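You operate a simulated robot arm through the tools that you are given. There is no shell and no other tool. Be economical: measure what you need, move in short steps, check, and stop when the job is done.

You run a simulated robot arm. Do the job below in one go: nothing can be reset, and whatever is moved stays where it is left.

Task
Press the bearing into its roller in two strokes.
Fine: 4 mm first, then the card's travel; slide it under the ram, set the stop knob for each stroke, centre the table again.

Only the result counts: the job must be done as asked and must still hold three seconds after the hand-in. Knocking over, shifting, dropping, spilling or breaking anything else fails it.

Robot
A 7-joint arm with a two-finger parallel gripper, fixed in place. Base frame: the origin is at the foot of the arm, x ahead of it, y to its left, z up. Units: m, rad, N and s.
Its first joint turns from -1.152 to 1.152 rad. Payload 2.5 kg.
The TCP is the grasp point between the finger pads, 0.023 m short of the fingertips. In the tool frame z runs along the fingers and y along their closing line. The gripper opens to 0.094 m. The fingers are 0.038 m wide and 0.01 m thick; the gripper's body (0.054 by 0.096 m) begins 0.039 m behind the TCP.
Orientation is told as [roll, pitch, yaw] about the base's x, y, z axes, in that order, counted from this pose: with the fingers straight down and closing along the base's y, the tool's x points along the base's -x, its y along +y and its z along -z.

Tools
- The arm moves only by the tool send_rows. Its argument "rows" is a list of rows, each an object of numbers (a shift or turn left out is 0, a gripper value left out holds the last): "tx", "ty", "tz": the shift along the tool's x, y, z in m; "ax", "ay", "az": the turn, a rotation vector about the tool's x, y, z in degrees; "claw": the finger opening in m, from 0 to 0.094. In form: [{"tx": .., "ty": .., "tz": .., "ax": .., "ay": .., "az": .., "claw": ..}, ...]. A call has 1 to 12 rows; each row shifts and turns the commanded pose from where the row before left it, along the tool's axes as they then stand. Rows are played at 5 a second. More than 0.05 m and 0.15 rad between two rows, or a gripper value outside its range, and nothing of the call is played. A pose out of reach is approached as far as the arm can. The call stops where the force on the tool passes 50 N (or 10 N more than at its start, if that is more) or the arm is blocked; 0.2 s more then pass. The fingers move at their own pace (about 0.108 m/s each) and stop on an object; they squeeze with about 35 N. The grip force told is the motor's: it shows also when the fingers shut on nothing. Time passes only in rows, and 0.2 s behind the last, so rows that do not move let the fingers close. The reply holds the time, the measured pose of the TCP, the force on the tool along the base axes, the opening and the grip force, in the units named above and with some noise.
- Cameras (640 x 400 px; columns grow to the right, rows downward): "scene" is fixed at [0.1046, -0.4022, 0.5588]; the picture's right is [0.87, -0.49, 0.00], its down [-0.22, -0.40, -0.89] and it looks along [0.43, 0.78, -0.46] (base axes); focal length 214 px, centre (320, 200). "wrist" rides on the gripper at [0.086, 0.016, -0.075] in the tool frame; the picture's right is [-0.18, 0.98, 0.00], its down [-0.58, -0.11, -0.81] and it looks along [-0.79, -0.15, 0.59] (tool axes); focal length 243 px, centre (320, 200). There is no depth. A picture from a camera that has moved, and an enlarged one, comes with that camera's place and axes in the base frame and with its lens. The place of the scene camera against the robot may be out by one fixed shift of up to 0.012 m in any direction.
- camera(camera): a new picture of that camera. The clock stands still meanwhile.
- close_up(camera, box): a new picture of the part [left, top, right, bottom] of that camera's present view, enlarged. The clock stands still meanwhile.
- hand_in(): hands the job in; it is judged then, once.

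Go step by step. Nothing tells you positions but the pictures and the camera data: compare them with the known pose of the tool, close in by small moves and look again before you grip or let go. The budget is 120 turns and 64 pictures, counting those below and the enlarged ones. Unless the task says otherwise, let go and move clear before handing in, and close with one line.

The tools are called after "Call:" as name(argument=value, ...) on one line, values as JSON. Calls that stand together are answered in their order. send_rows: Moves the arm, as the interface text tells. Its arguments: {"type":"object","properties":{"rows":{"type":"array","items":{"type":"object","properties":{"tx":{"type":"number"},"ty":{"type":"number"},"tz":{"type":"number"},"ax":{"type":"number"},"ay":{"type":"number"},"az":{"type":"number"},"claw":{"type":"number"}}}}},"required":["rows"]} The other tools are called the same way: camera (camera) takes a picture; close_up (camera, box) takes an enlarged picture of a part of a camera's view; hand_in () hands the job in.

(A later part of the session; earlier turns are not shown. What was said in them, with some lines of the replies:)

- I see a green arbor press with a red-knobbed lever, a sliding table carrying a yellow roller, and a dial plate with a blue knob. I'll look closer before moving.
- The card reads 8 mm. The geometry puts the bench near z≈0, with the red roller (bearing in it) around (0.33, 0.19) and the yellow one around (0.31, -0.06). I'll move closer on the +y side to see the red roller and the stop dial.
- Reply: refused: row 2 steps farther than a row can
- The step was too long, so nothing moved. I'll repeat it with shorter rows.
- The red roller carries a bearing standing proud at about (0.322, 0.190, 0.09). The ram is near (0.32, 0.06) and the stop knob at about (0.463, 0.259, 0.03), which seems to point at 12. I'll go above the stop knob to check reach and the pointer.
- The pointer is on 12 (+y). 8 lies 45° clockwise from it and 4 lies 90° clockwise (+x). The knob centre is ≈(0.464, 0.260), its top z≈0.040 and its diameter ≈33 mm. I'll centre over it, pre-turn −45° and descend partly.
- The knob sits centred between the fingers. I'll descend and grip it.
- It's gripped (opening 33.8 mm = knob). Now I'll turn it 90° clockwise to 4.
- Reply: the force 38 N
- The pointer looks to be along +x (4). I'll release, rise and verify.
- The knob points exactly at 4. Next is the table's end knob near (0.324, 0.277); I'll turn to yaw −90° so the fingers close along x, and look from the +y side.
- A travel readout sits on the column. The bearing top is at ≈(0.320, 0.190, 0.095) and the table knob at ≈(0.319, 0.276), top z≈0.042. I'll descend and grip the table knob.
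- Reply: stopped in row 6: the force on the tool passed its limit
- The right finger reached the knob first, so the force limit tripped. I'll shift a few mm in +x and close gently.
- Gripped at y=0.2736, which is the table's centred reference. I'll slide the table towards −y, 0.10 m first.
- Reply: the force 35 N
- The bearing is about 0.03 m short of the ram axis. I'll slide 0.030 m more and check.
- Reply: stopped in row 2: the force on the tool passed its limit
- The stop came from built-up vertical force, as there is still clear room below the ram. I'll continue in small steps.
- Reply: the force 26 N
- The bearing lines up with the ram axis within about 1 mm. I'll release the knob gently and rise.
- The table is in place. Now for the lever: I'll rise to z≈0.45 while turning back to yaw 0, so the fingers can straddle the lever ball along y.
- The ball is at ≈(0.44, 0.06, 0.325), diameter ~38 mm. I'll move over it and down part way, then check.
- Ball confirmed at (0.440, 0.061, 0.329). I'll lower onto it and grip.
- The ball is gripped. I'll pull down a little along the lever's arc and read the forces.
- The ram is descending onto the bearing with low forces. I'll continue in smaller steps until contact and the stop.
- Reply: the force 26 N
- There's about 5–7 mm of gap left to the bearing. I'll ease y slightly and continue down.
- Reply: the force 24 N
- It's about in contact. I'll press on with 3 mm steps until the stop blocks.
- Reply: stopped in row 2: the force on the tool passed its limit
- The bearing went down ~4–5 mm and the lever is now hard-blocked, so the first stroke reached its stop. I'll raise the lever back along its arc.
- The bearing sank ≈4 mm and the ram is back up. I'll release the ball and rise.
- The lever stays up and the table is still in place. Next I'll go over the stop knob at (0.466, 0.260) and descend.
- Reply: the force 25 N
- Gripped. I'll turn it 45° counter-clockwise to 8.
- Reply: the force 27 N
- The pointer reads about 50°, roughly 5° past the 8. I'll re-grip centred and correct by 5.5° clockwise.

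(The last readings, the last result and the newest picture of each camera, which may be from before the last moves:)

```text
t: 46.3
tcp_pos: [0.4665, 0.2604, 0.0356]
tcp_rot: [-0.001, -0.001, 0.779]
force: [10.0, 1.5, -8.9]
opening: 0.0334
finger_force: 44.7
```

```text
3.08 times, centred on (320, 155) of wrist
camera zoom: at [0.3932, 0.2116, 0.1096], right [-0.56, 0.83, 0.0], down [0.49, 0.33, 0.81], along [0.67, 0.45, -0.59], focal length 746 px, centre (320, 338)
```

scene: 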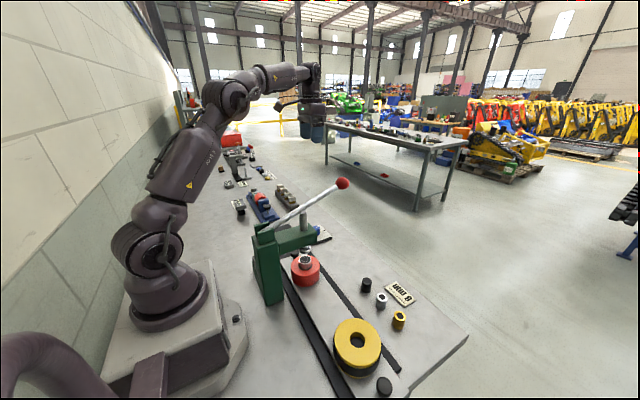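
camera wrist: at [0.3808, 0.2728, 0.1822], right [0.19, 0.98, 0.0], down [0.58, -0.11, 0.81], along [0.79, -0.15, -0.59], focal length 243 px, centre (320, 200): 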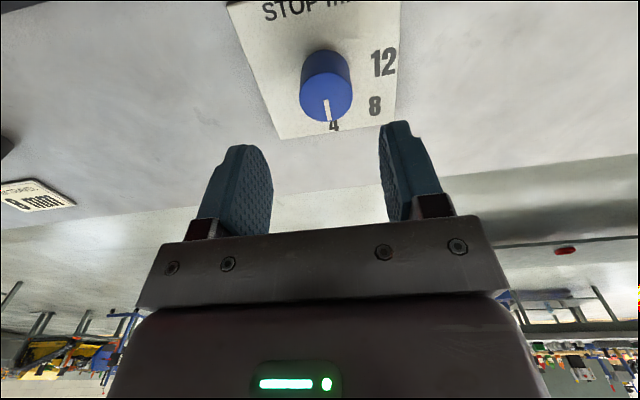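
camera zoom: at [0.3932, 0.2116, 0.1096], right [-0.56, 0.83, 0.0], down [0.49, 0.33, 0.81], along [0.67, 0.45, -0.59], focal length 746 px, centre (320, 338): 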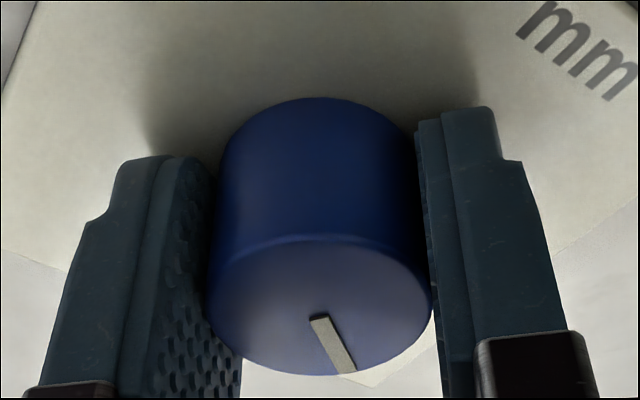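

Call:
send_rows(rows=[{"az": 2.7}, {"az": 2.8}, {}, {"claw": 0.036}, {"claw": 0.045}, {"claw": 0.06}, {"tz": -0.03}, {"tz": -0.04}, {"tz": -0.04}, {"tz": -0.03}, {}])

Call:
close_up(camera="wrist", box=[290, 10, 350, 90])

```text
t: 48.7
tcp_pos: [0.4639, 0.2597, 0.1756]
tcp_rot: [0.0, -0.001, 0.686]
force: [1.3, -0.4, 0.5]
opening: 0.06
finger_force: 0.1
```

```text
5.00 times, centred on (320, 50) of wrist
camera zoom: at [0.3875, 0.2186, 0.2505], right [-0.48, 0.88, 0.0], down [0.52, 0.28, 0.81], along [0.71, 0.39, -0.59], focal length 1213 px, centre (320, 950)
```

zoom: 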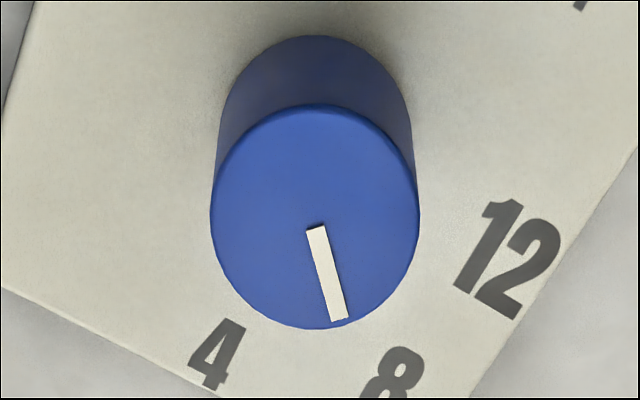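

The pointer is now at 45°, exactly on 8. Back to the lever for the second stroke.

Call:
send_rows(rows=[{"tz": -0.045, "az": 6.55}, {"tz": -0.045, "az": 6.55}, {"tz": -0.045, "az": 6.55}, {"tz": -0.045, "az": 6.55}, {"tz": -0.045, "az": 6.55}, {"tz": -0.045, "az": 6.55}, {"ty": -0.04, "tx": 0.01}, {"ty": -0.04, "tx": 0.014}, {"ty": -0.04}, {"ty": -0.04}, {"ty": -0.039}, {"tz": 0.045}])

Call:
camera(camera="wrist")

```text
t: 51.3
tcp_pos: [0.4336, 0.06, 0.39]
tcp_rot: [0.001, -0.002, -0.001]
force: [0.4, 0.5, -0.4]
opening: 0.0599
finger_force: 0.1
out of reach, approached as far as the arm can: row 6
```

```text
19 pictures are left
camera wrist: at [0.3476, 0.0764, 0.4649], right [0.18, 0.98, 0.0], down [0.58, -0.11, 0.81], along [0.79, -0.15, -0.59], focal length 243 px, centre (320, 200)
```

wrist: 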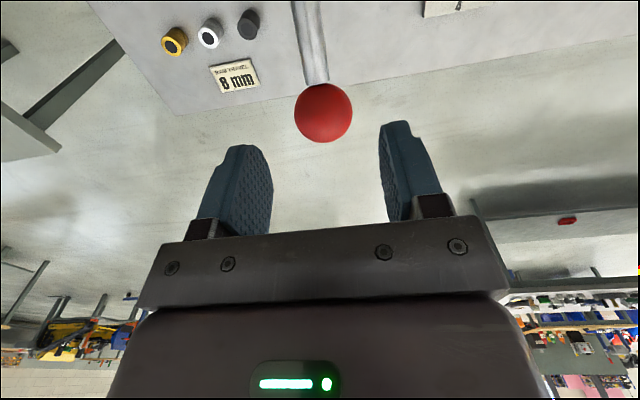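

Call:
send_rows(rows=[{"tx": -0.005, "ty": 0.0005}, {"tz": 0.025}, {"tz": 0.025}, {"tz": 0.013}, {"claw": 0.05}, {"claw": 0.042}, {"claw": 0.036}, {"claw": 0.03}, {"claw": 0.025}, {}])

Call:
send_rows(rows=[{"tx": -0.003, "tz": 0.0085}, {"tx": -0.0025, "tz": 0.0085}, {"tx": -0.002, "tz": 0.0085}, {"tx": -0.002, "tz": 0.0085}, {"tx": -0.001, "tz": 0.005}, {"tx": -0.001, "tz": 0.005}, {"tx": -0.001, "tz": 0.005}, {"tx": -0.0005, "tz": 0.005}, {}])

```text
t: 53.5
tcp_pos: [0.44, 0.0589, 0.3255]
tcp_rot: [-0.001, 0.0, -0.003]
force: [-1.1, -14.3, -4.9]
opening: 0.0375
finger_force: 44.8
```

```text
t: 55.5
tcp_pos: [0.4534, 0.0593, 0.2695]
tcp_rot: [-0.003, 0.006, 0.001]
force: [-18.6, -19.1, 2.3]
opening: 0.0374
finger_force: 44.8
```

Tracking fine. I'll continue down toward the second stop.

Call:
send_rows(rows=[{"tx": 0.001, "ty": -0.001, "tz": 0.004}, {"tz": 0.004}, {"tz": 0.004}, {"tz": 0.004}, {"tz": 0.004}, {"tz": 0.003}, {}])

Call:
close_up(camera="scene", box=[250, 205, 370, 280])

```text
t: 57.1
tcp_pos: [0.4552, 0.0594, 0.2484]
tcp_rot: [-0.004, -0.009, -0.002]
force: [24.2, -17.3, 6.8]
opening: 0.0371
finger_force: 44.9
```

```text
5.33 times, centred on (310, 242) of scene
camera zoom: at [0.1047, -0.4022, 0.5588], right [0.87, -0.49, 0.0], down [-0.22, -0.4, -0.89], along [0.43, 0.78, -0.46], focal length 1144 px, centre (373, -27)
```

zoom: 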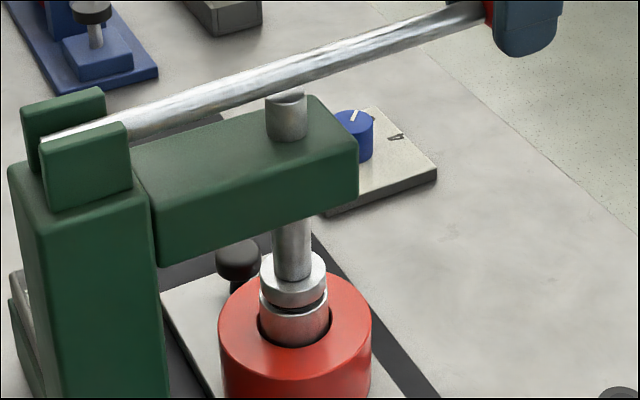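

Call:
send_rows(rows=[{"tx": -0.001, "tz": 0.003}, {"tz": 0.003}, {"tz": 0.003}, {"tz": 0.003}, {"tz": 0.003}, {"tz": 0.003}, {"tz": 0.003}, {}])

Call:
close_up(camera="scene", box=[250, 205, 370, 280])

```text
t: 58.9
tcp_pos: [0.4541, 0.0609, 0.2293]
tcp_rot: [0.0, -0.001, -0.001]
force: [-11.4, -14.8, 35.6]
opening: 0.0373
finger_force: 44.9
```

```text
5.33 times, centred on (310, 242) of scene
camera zoom: at [0.1044, -0.4023, 0.5589], right [0.87, -0.49, 0.0], down [-0.22, -0.4, -0.89], along [0.44, 0.78, -0.46], focal length 1144 px, centre (373, -27)
```

zoom: 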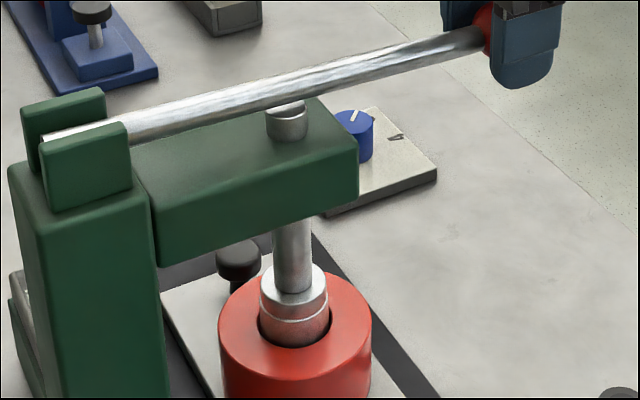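

Call:
send_rows(rows=[{"tz": 0.002}, {"tz": 0.002}, {"tz": 0.002}, {"tz": 0.002}, {"tz": 0.002}, {}])

Call:
close_up(camera="scene", box=[250, 205, 370, 280])

```text
t: 60.3
tcp_pos: [0.4555, 0.0598, 0.2206]
tcp_rot: [0.005, -0.016, 0.001]
force: [-0.2, -11.6, 43.2]
opening: 0.0372
finger_force: 45.4
```

```text
5.33 times, centred on (310, 242) of scene
camera zoom: at [0.1044, -0.4022, 0.5589], right [0.87, -0.49, 0.0], down [-0.22, -0.4, -0.89], along [0.44, 0.78, -0.46], focal length 1144 px, centre (373, -27)
```

zoom: 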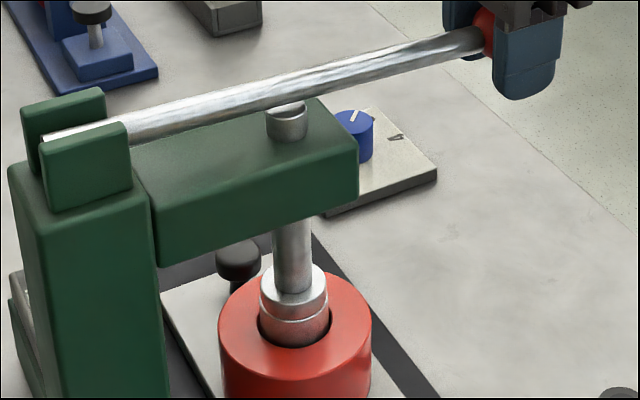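

The fingers are now slipping over the ball while the lever stands still, so it appears to be on the stop. I'll press once more until the force limit to be sure it is seated.

Call:
send_rows(rows=[{"tz": 0.003}, {"tz": 0.003}, {"tz": 0.003}, {"tz": 0.003}, {"tz": 0.003}, {}])

Call:
close_up(camera="scene", box=[250, 205, 370, 280])

```text
t: 61.7
tcp_pos: [0.4553, 0.0605, 0.2059]
tcp_rot: [0.001, -0.017, -0.001]
force: [-1.3, -11.5, 45.6]
opening: 0.0373
finger_force: 45.0
```

```text
5.33 times, centred on (310, 242) of scene
camera zoom: at [0.1044, -0.4023, 0.5589], right [0.87, -0.49, 0.0], down [-0.22, -0.4, -0.89], along [0.44, 0.78, -0.46], focal length 1144 px, centre (373, -27)
```

zoom: 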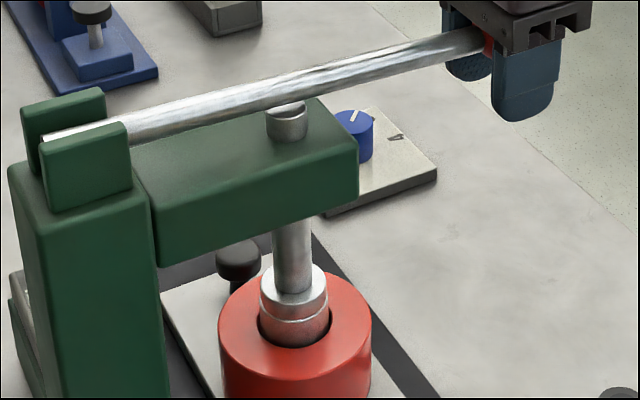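

The lever doesn't budge at 45 N, so the 8 mm stop is reached. I'll re-centre on the ball and lift the lever back up.

Call:
send_rows(rows=[{"claw": 0.05}, {"tz": -0.012}, {"tz": -0.013}, {}, {"claw": 0.04}, {"claw": 0.034}, {"claw": 0.028}, {}])

Call:
close_up(camera="scene", box=[230, 160, 390, 280])

```text
t: 63.5
tcp_pos: [0.4545, 0.0605, 0.2257]
tcp_rot: [0.0, 0.0, 0.0]
force: [-7.0, 3.1, -0.3]
opening: 0.0372
finger_force: 45.3
```

```text
3.33 times, centred on (310, 220) of scene
camera zoom: at [0.1046, -0.4022, 0.5588], right [0.87, -0.49, 0.0], down [-0.22, -0.4, -0.89], along [0.43, 0.78, -0.46], focal length 715 px, centre (353, 133)
```

zoom: 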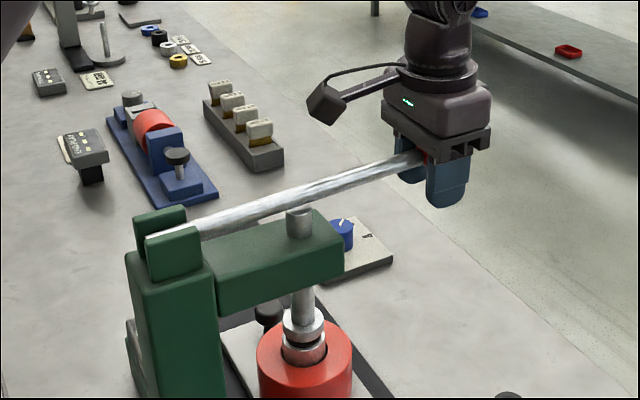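

The lever springs back up by itself when freed. I'll open and follow it up.

Call:
send_rows(rows=[{"claw": 0.06}, {"tz": -0.025, "tx": 0.002}, {"tz": -0.025, "tx": 0.004}, {"tz": -0.025, "tx": 0.005}, {"tz": -0.03, "tx": 0.003}, {"tz": -0.04}, {"tz": -0.04}, {"tz": -0.02}, {}])

Call:
camera(camera="scene")

Call:
close_up(camera="scene", box=[250, 205, 370, 280])

```text
t: 65.5
tcp_pos: [0.4367, 0.0565, 0.4336]
tcp_rot: [-0.002, -0.001, 0.001]
force: [0.9, -0.2, 0.2]
opening: 0.06
finger_force: 0.1
```

```text
13 pictures are left
```

scene: 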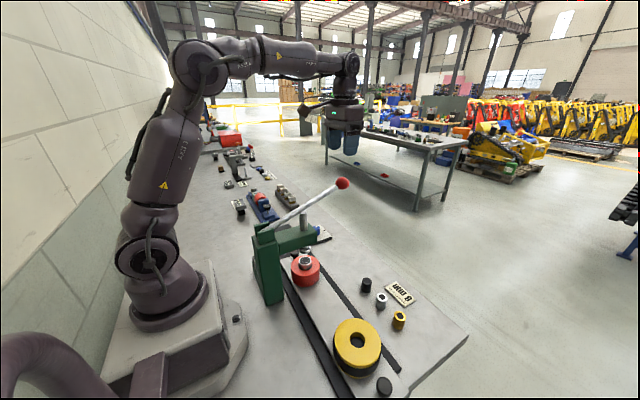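

```text
5.33 times, centred on (310, 242) of scene
camera zoom: at [0.1046, -0.4022, 0.5588], right [0.87, -0.49, 0.0], down [-0.22, -0.4, -0.89], along [0.43, 0.78, -0.46], focal length 1144 px, centre (373, -27)
```

zoom: 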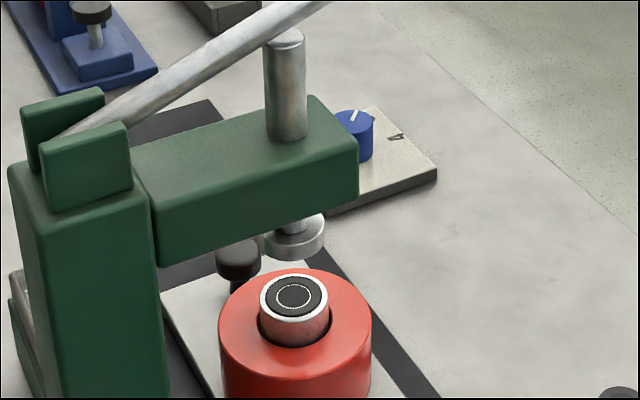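

The bearing is in ≈8 mm and the lever is back up. Now I'll recentre the table: move to the +y side, turn to yaw −90° and come down, glancing at the travel readout.

Call:
send_rows(rows=[{"ty": 0.04}, {"ty": 0.04}, {"ty": 0.04, "tx": 0.025}, {"ty": 0.04, "tx": 0.025}, {"ty": 0.036, "tx": 0.025}, {"tx": 0.041}])

Call:
send_rows(rows=[{"tz": 0.0225, "az": 7.5}, {"tz": 0.0225, "az": 7.5}, {"tz": 0.0225, "az": 7.5}, {"tz": 0.0225, "az": 7.5}, {"tz": 0.0225, "az": 7.5}, {"tz": 0.0225, "az": 7.5}, {"tz": 0.0225, "az": 7.5}, {"tz": 0.0225, "az": 7.5}, {"tz": 0.0225, "az": 7.5}, {"tz": 0.0225, "az": 7.5}, {"tz": 0.0225, "az": 7.5}, {"tz": 0.0225, "az": 7.5}])

Call:
camera(camera="wrist")

```text
t: 66.9
tcp_pos: [0.322, 0.2576, 0.4295]
tcp_rot: [-0.001, -0.001, -0.001]
force: [0.2, -0.3, -0.8]
opening: 0.0602
finger_force: 0.1
```

```text
t: 69.5
tcp_pos: [0.3252, 0.2554, 0.1606]
tcp_rot: [0.001, 0.0, -1.576]
force: [-0.5, 0.3, 0.5]
opening: 0.06
finger_force: 0.0
```

```text
11 pictures are left
camera wrist: at [0.3422, 0.3419, 0.2348], right [0.98, -0.19, 0.0], down [-0.11, -0.58, 0.81], along [-0.15, -0.79, -0.59], focal length 243 px, centre (320, 200)
```

wrist: 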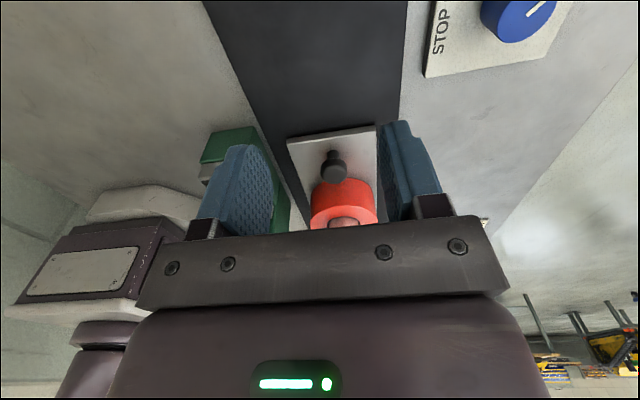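

Now I'll move back over the table's end knob and grip it.

Call:
send_rows(rows=[{"tx": -0.04, "ty": -0.0045}, {"tx": -0.04}, {"tx": -0.033}, {"tz": 0.03}, {"tz": 0.03}, {"tz": 0.028}, {"tz": 0.025}, {}])

Call:
camera(camera="wrist")

```text
t: 71.3
tcp_pos: [0.3203, 0.1437, 0.0488]
tcp_rot: [0.002, -0.001, -1.57]
force: [0.4, -0.3, -0.7]
opening: 0.0599
finger_force: 0.1
```

```text
10 pictures are left
camera wrist: at [0.3369, 0.2307, 0.1226], right [0.98, -0.18, 0.0], down [-0.11, -0.58, 0.81], along [-0.15, -0.79, -0.59], focal length 243 px, centre (320, 200)
```

wrist: 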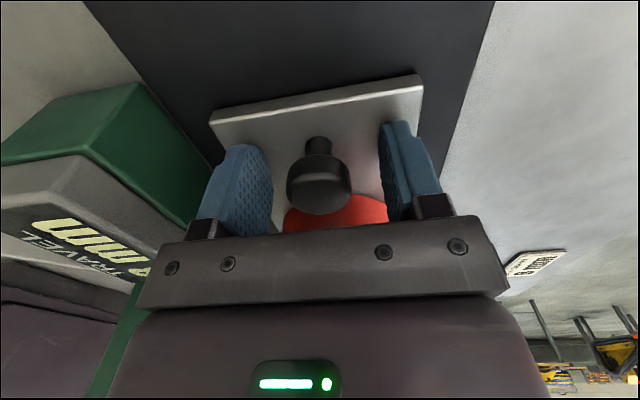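

Aligned. I'll grip gently and look at the readout.

Call:
send_rows(rows=[{"claw": 0.045}, {"claw": 0.038}, {"claw": 0.032}, {"claw": 0.027}, {"claw": 0.02}, {}])

Call:
camera(camera="wrist")

Call:
close_up(camera="wrist", box=[0, 180, 170, 290])

```text
t: 72.7
tcp_pos: [0.3204, 0.1434, 0.0484]
tcp_rot: [-0.001, -0.001, -1.572]
force: [-1.7, 0.3, 1.5]
opening: 0.0292
finger_force: 44.7
```

```text
9 pictures are left
camera wrist: at [0.3367, 0.2307, 0.1227], right [0.98, -0.18, 0.0], down [-0.11, -0.58, 0.81], along [-0.15, -0.79, -0.59], focal length 243 px, centre (320, 200)
```

wrist: 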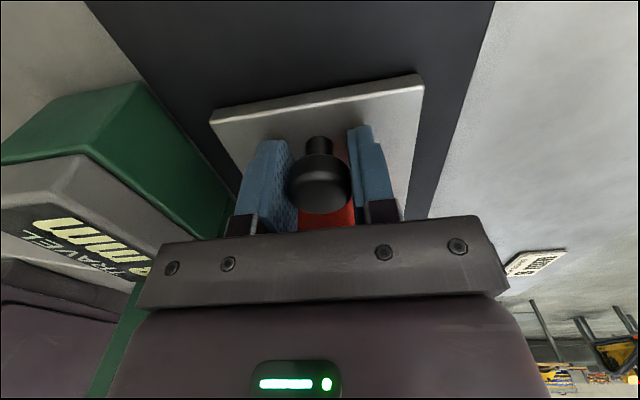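

```text
3.64 times, centred on (85, 235) of wrist
camera zoom: at [0.3367, 0.2307, 0.1227], right [0.98, -0.18, 0.0], down [-0.11, -0.58, 0.81], along [-0.15, -0.79, -0.59], focal length 882 px, centre (1174, 73)
```

zoom: 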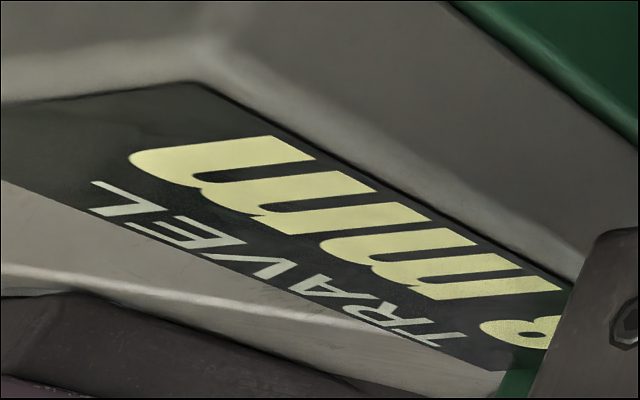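

The readout shows 8 mm. I'll slide the table back +0.131 m to its starting place.

Call:
send_rows(rows=[{"tx": 0.008}, {"tx": 0.012}, {"tx": 0.012}, {"tx": 0.012}, {"tx": 0.012}, {"tx": 0.012}, {"tx": 0.012}, {"tx": 0.012}, {"tx": 0.012}, {}])

```text
t: 74.9
tcp_pos: [0.3208, 0.2477, 0.0482]
tcp_rot: [0.001, 0.001, -1.569]
force: [-3.8, 1.5, -15.1]
opening: 0.0295
finger_force: 45.1
```

Call:
send_rows(rows=[{"tx": 0.008}, {"tx": 0.008}, {"tx": 0.006}, {"tx": 0.005}, {}, {}])

Call:
camera(camera="wrist")

```text
t: 76.3
tcp_pos: [0.3203, 0.2758, 0.0481]
tcp_rot: [0.003, 0.005, -1.57]
force: [-7.5, -0.1, 18.3]
opening: 0.0292
finger_force: 44.7
```

```text
7 pictures are left
camera wrist: at [0.3365, 0.361, 0.1231], right [0.98, -0.18, 0.0], down [-0.11, -0.58, 0.8], along [-0.15, -0.79, -0.59], focal length 243 px, centre (320, 200)
```

wrist: 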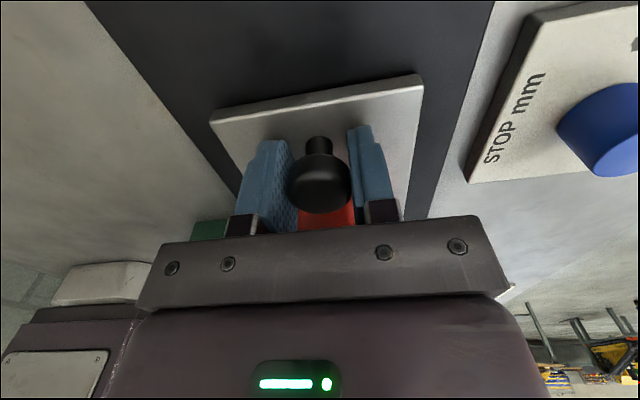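

Very near the start. I'll release and retreat to the earlier viewing pose to compare the table position with the initial picture.

Call:
send_rows(rows=[{"claw": 0.045}, {"claw": 0.06}, {"tz": -0.04}, {"tz": -0.04}, {"tz": -0.04}, {"tz": -0.03, "tx": 0.0172, "ty": 0.006}, {"claw": 0.09}, {}])

Call:
close_up(camera="wrist", box=[230, 0, 400, 106])

```text
t: 78.1
tcp_pos: [0.3265, 0.2925, 0.1962]
tcp_rot: [0.0, 0.0, -1.572]
force: [-0.2, -0.5, -0.7]
opening: 0.0902
finger_force: 0.1
```

```text
3.76 times, centred on (315, 53) of wrist
camera zoom: at [0.3434, 0.3799, 0.2711], right [0.98, -0.18, 0.0], down [-0.11, -0.58, 0.81], along [-0.15, -0.79, -0.59], focal length 913 px, centre (339, 753)
```

zoom: 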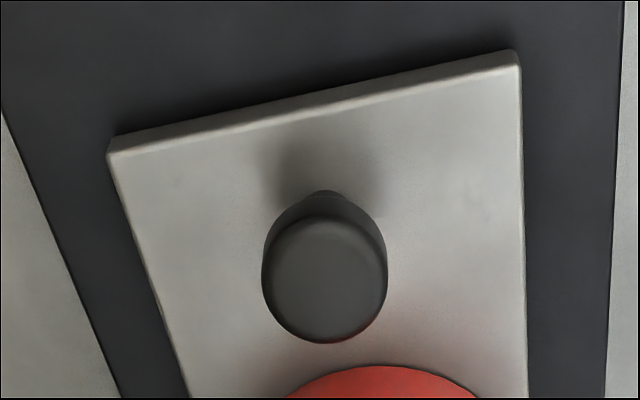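

The table matches its initial position within ~0.5 mm. I'll move clear and take a final look.

Call:
send_rows(rows=[{"tz": -0.045}, {"tz": -0.045}, {"tz": -0.045}, {"tz": -0.045}, {"tz": -0.045}, {}])

Call:
close_up(camera="scene", box=[230, 160, 470, 400])

Call:
camera(camera="wrist")

```text
t: 79.5
tcp_pos: [0.3268, 0.2936, 0.4228]
tcp_rot: [0.001, 0.0, -1.572]
force: [0.0, 0.3, 0.5]
opening: 0.09
finger_force: 0.0
```

```text
1.67 times, centred on (350, 280) of scene
camera zoom: at [0.1046, -0.4022, 0.5588], right [0.87, -0.49, 0.0], down [-0.22, -0.4, -0.89], along [0.43, 0.78, -0.46], focal length 358 px, centre (270, 67)
```

zoom: 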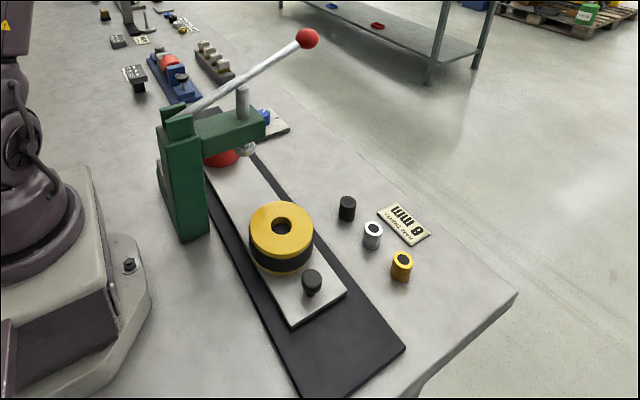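

```text
4 pictures are left
camera wrist: at [0.3429, 0.3797, 0.4976], right [0.98, -0.19, 0.0], down [-0.11, -0.58, 0.81], along [-0.15, -0.79, -0.59], focal length 243 px, centre (320, 200)
```

wrist: 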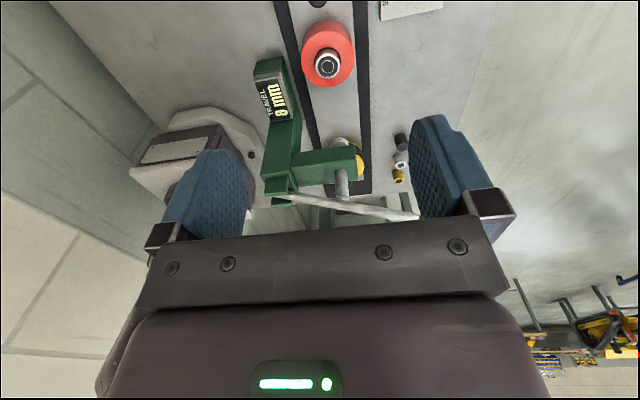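

The readout says 8 mm, the table is back where it started, the lever is up and the arm is clear. I'm handing in.

Call:
hand_in()

```text
The job is handed in.
```

The bearing is pressed into the red roller in two strokes, 4 mm and then the card's 8 mm. The press readout shows 8 mm, the table is recentred to within about 0.5 mm of its starting position, and nothing else was moved.
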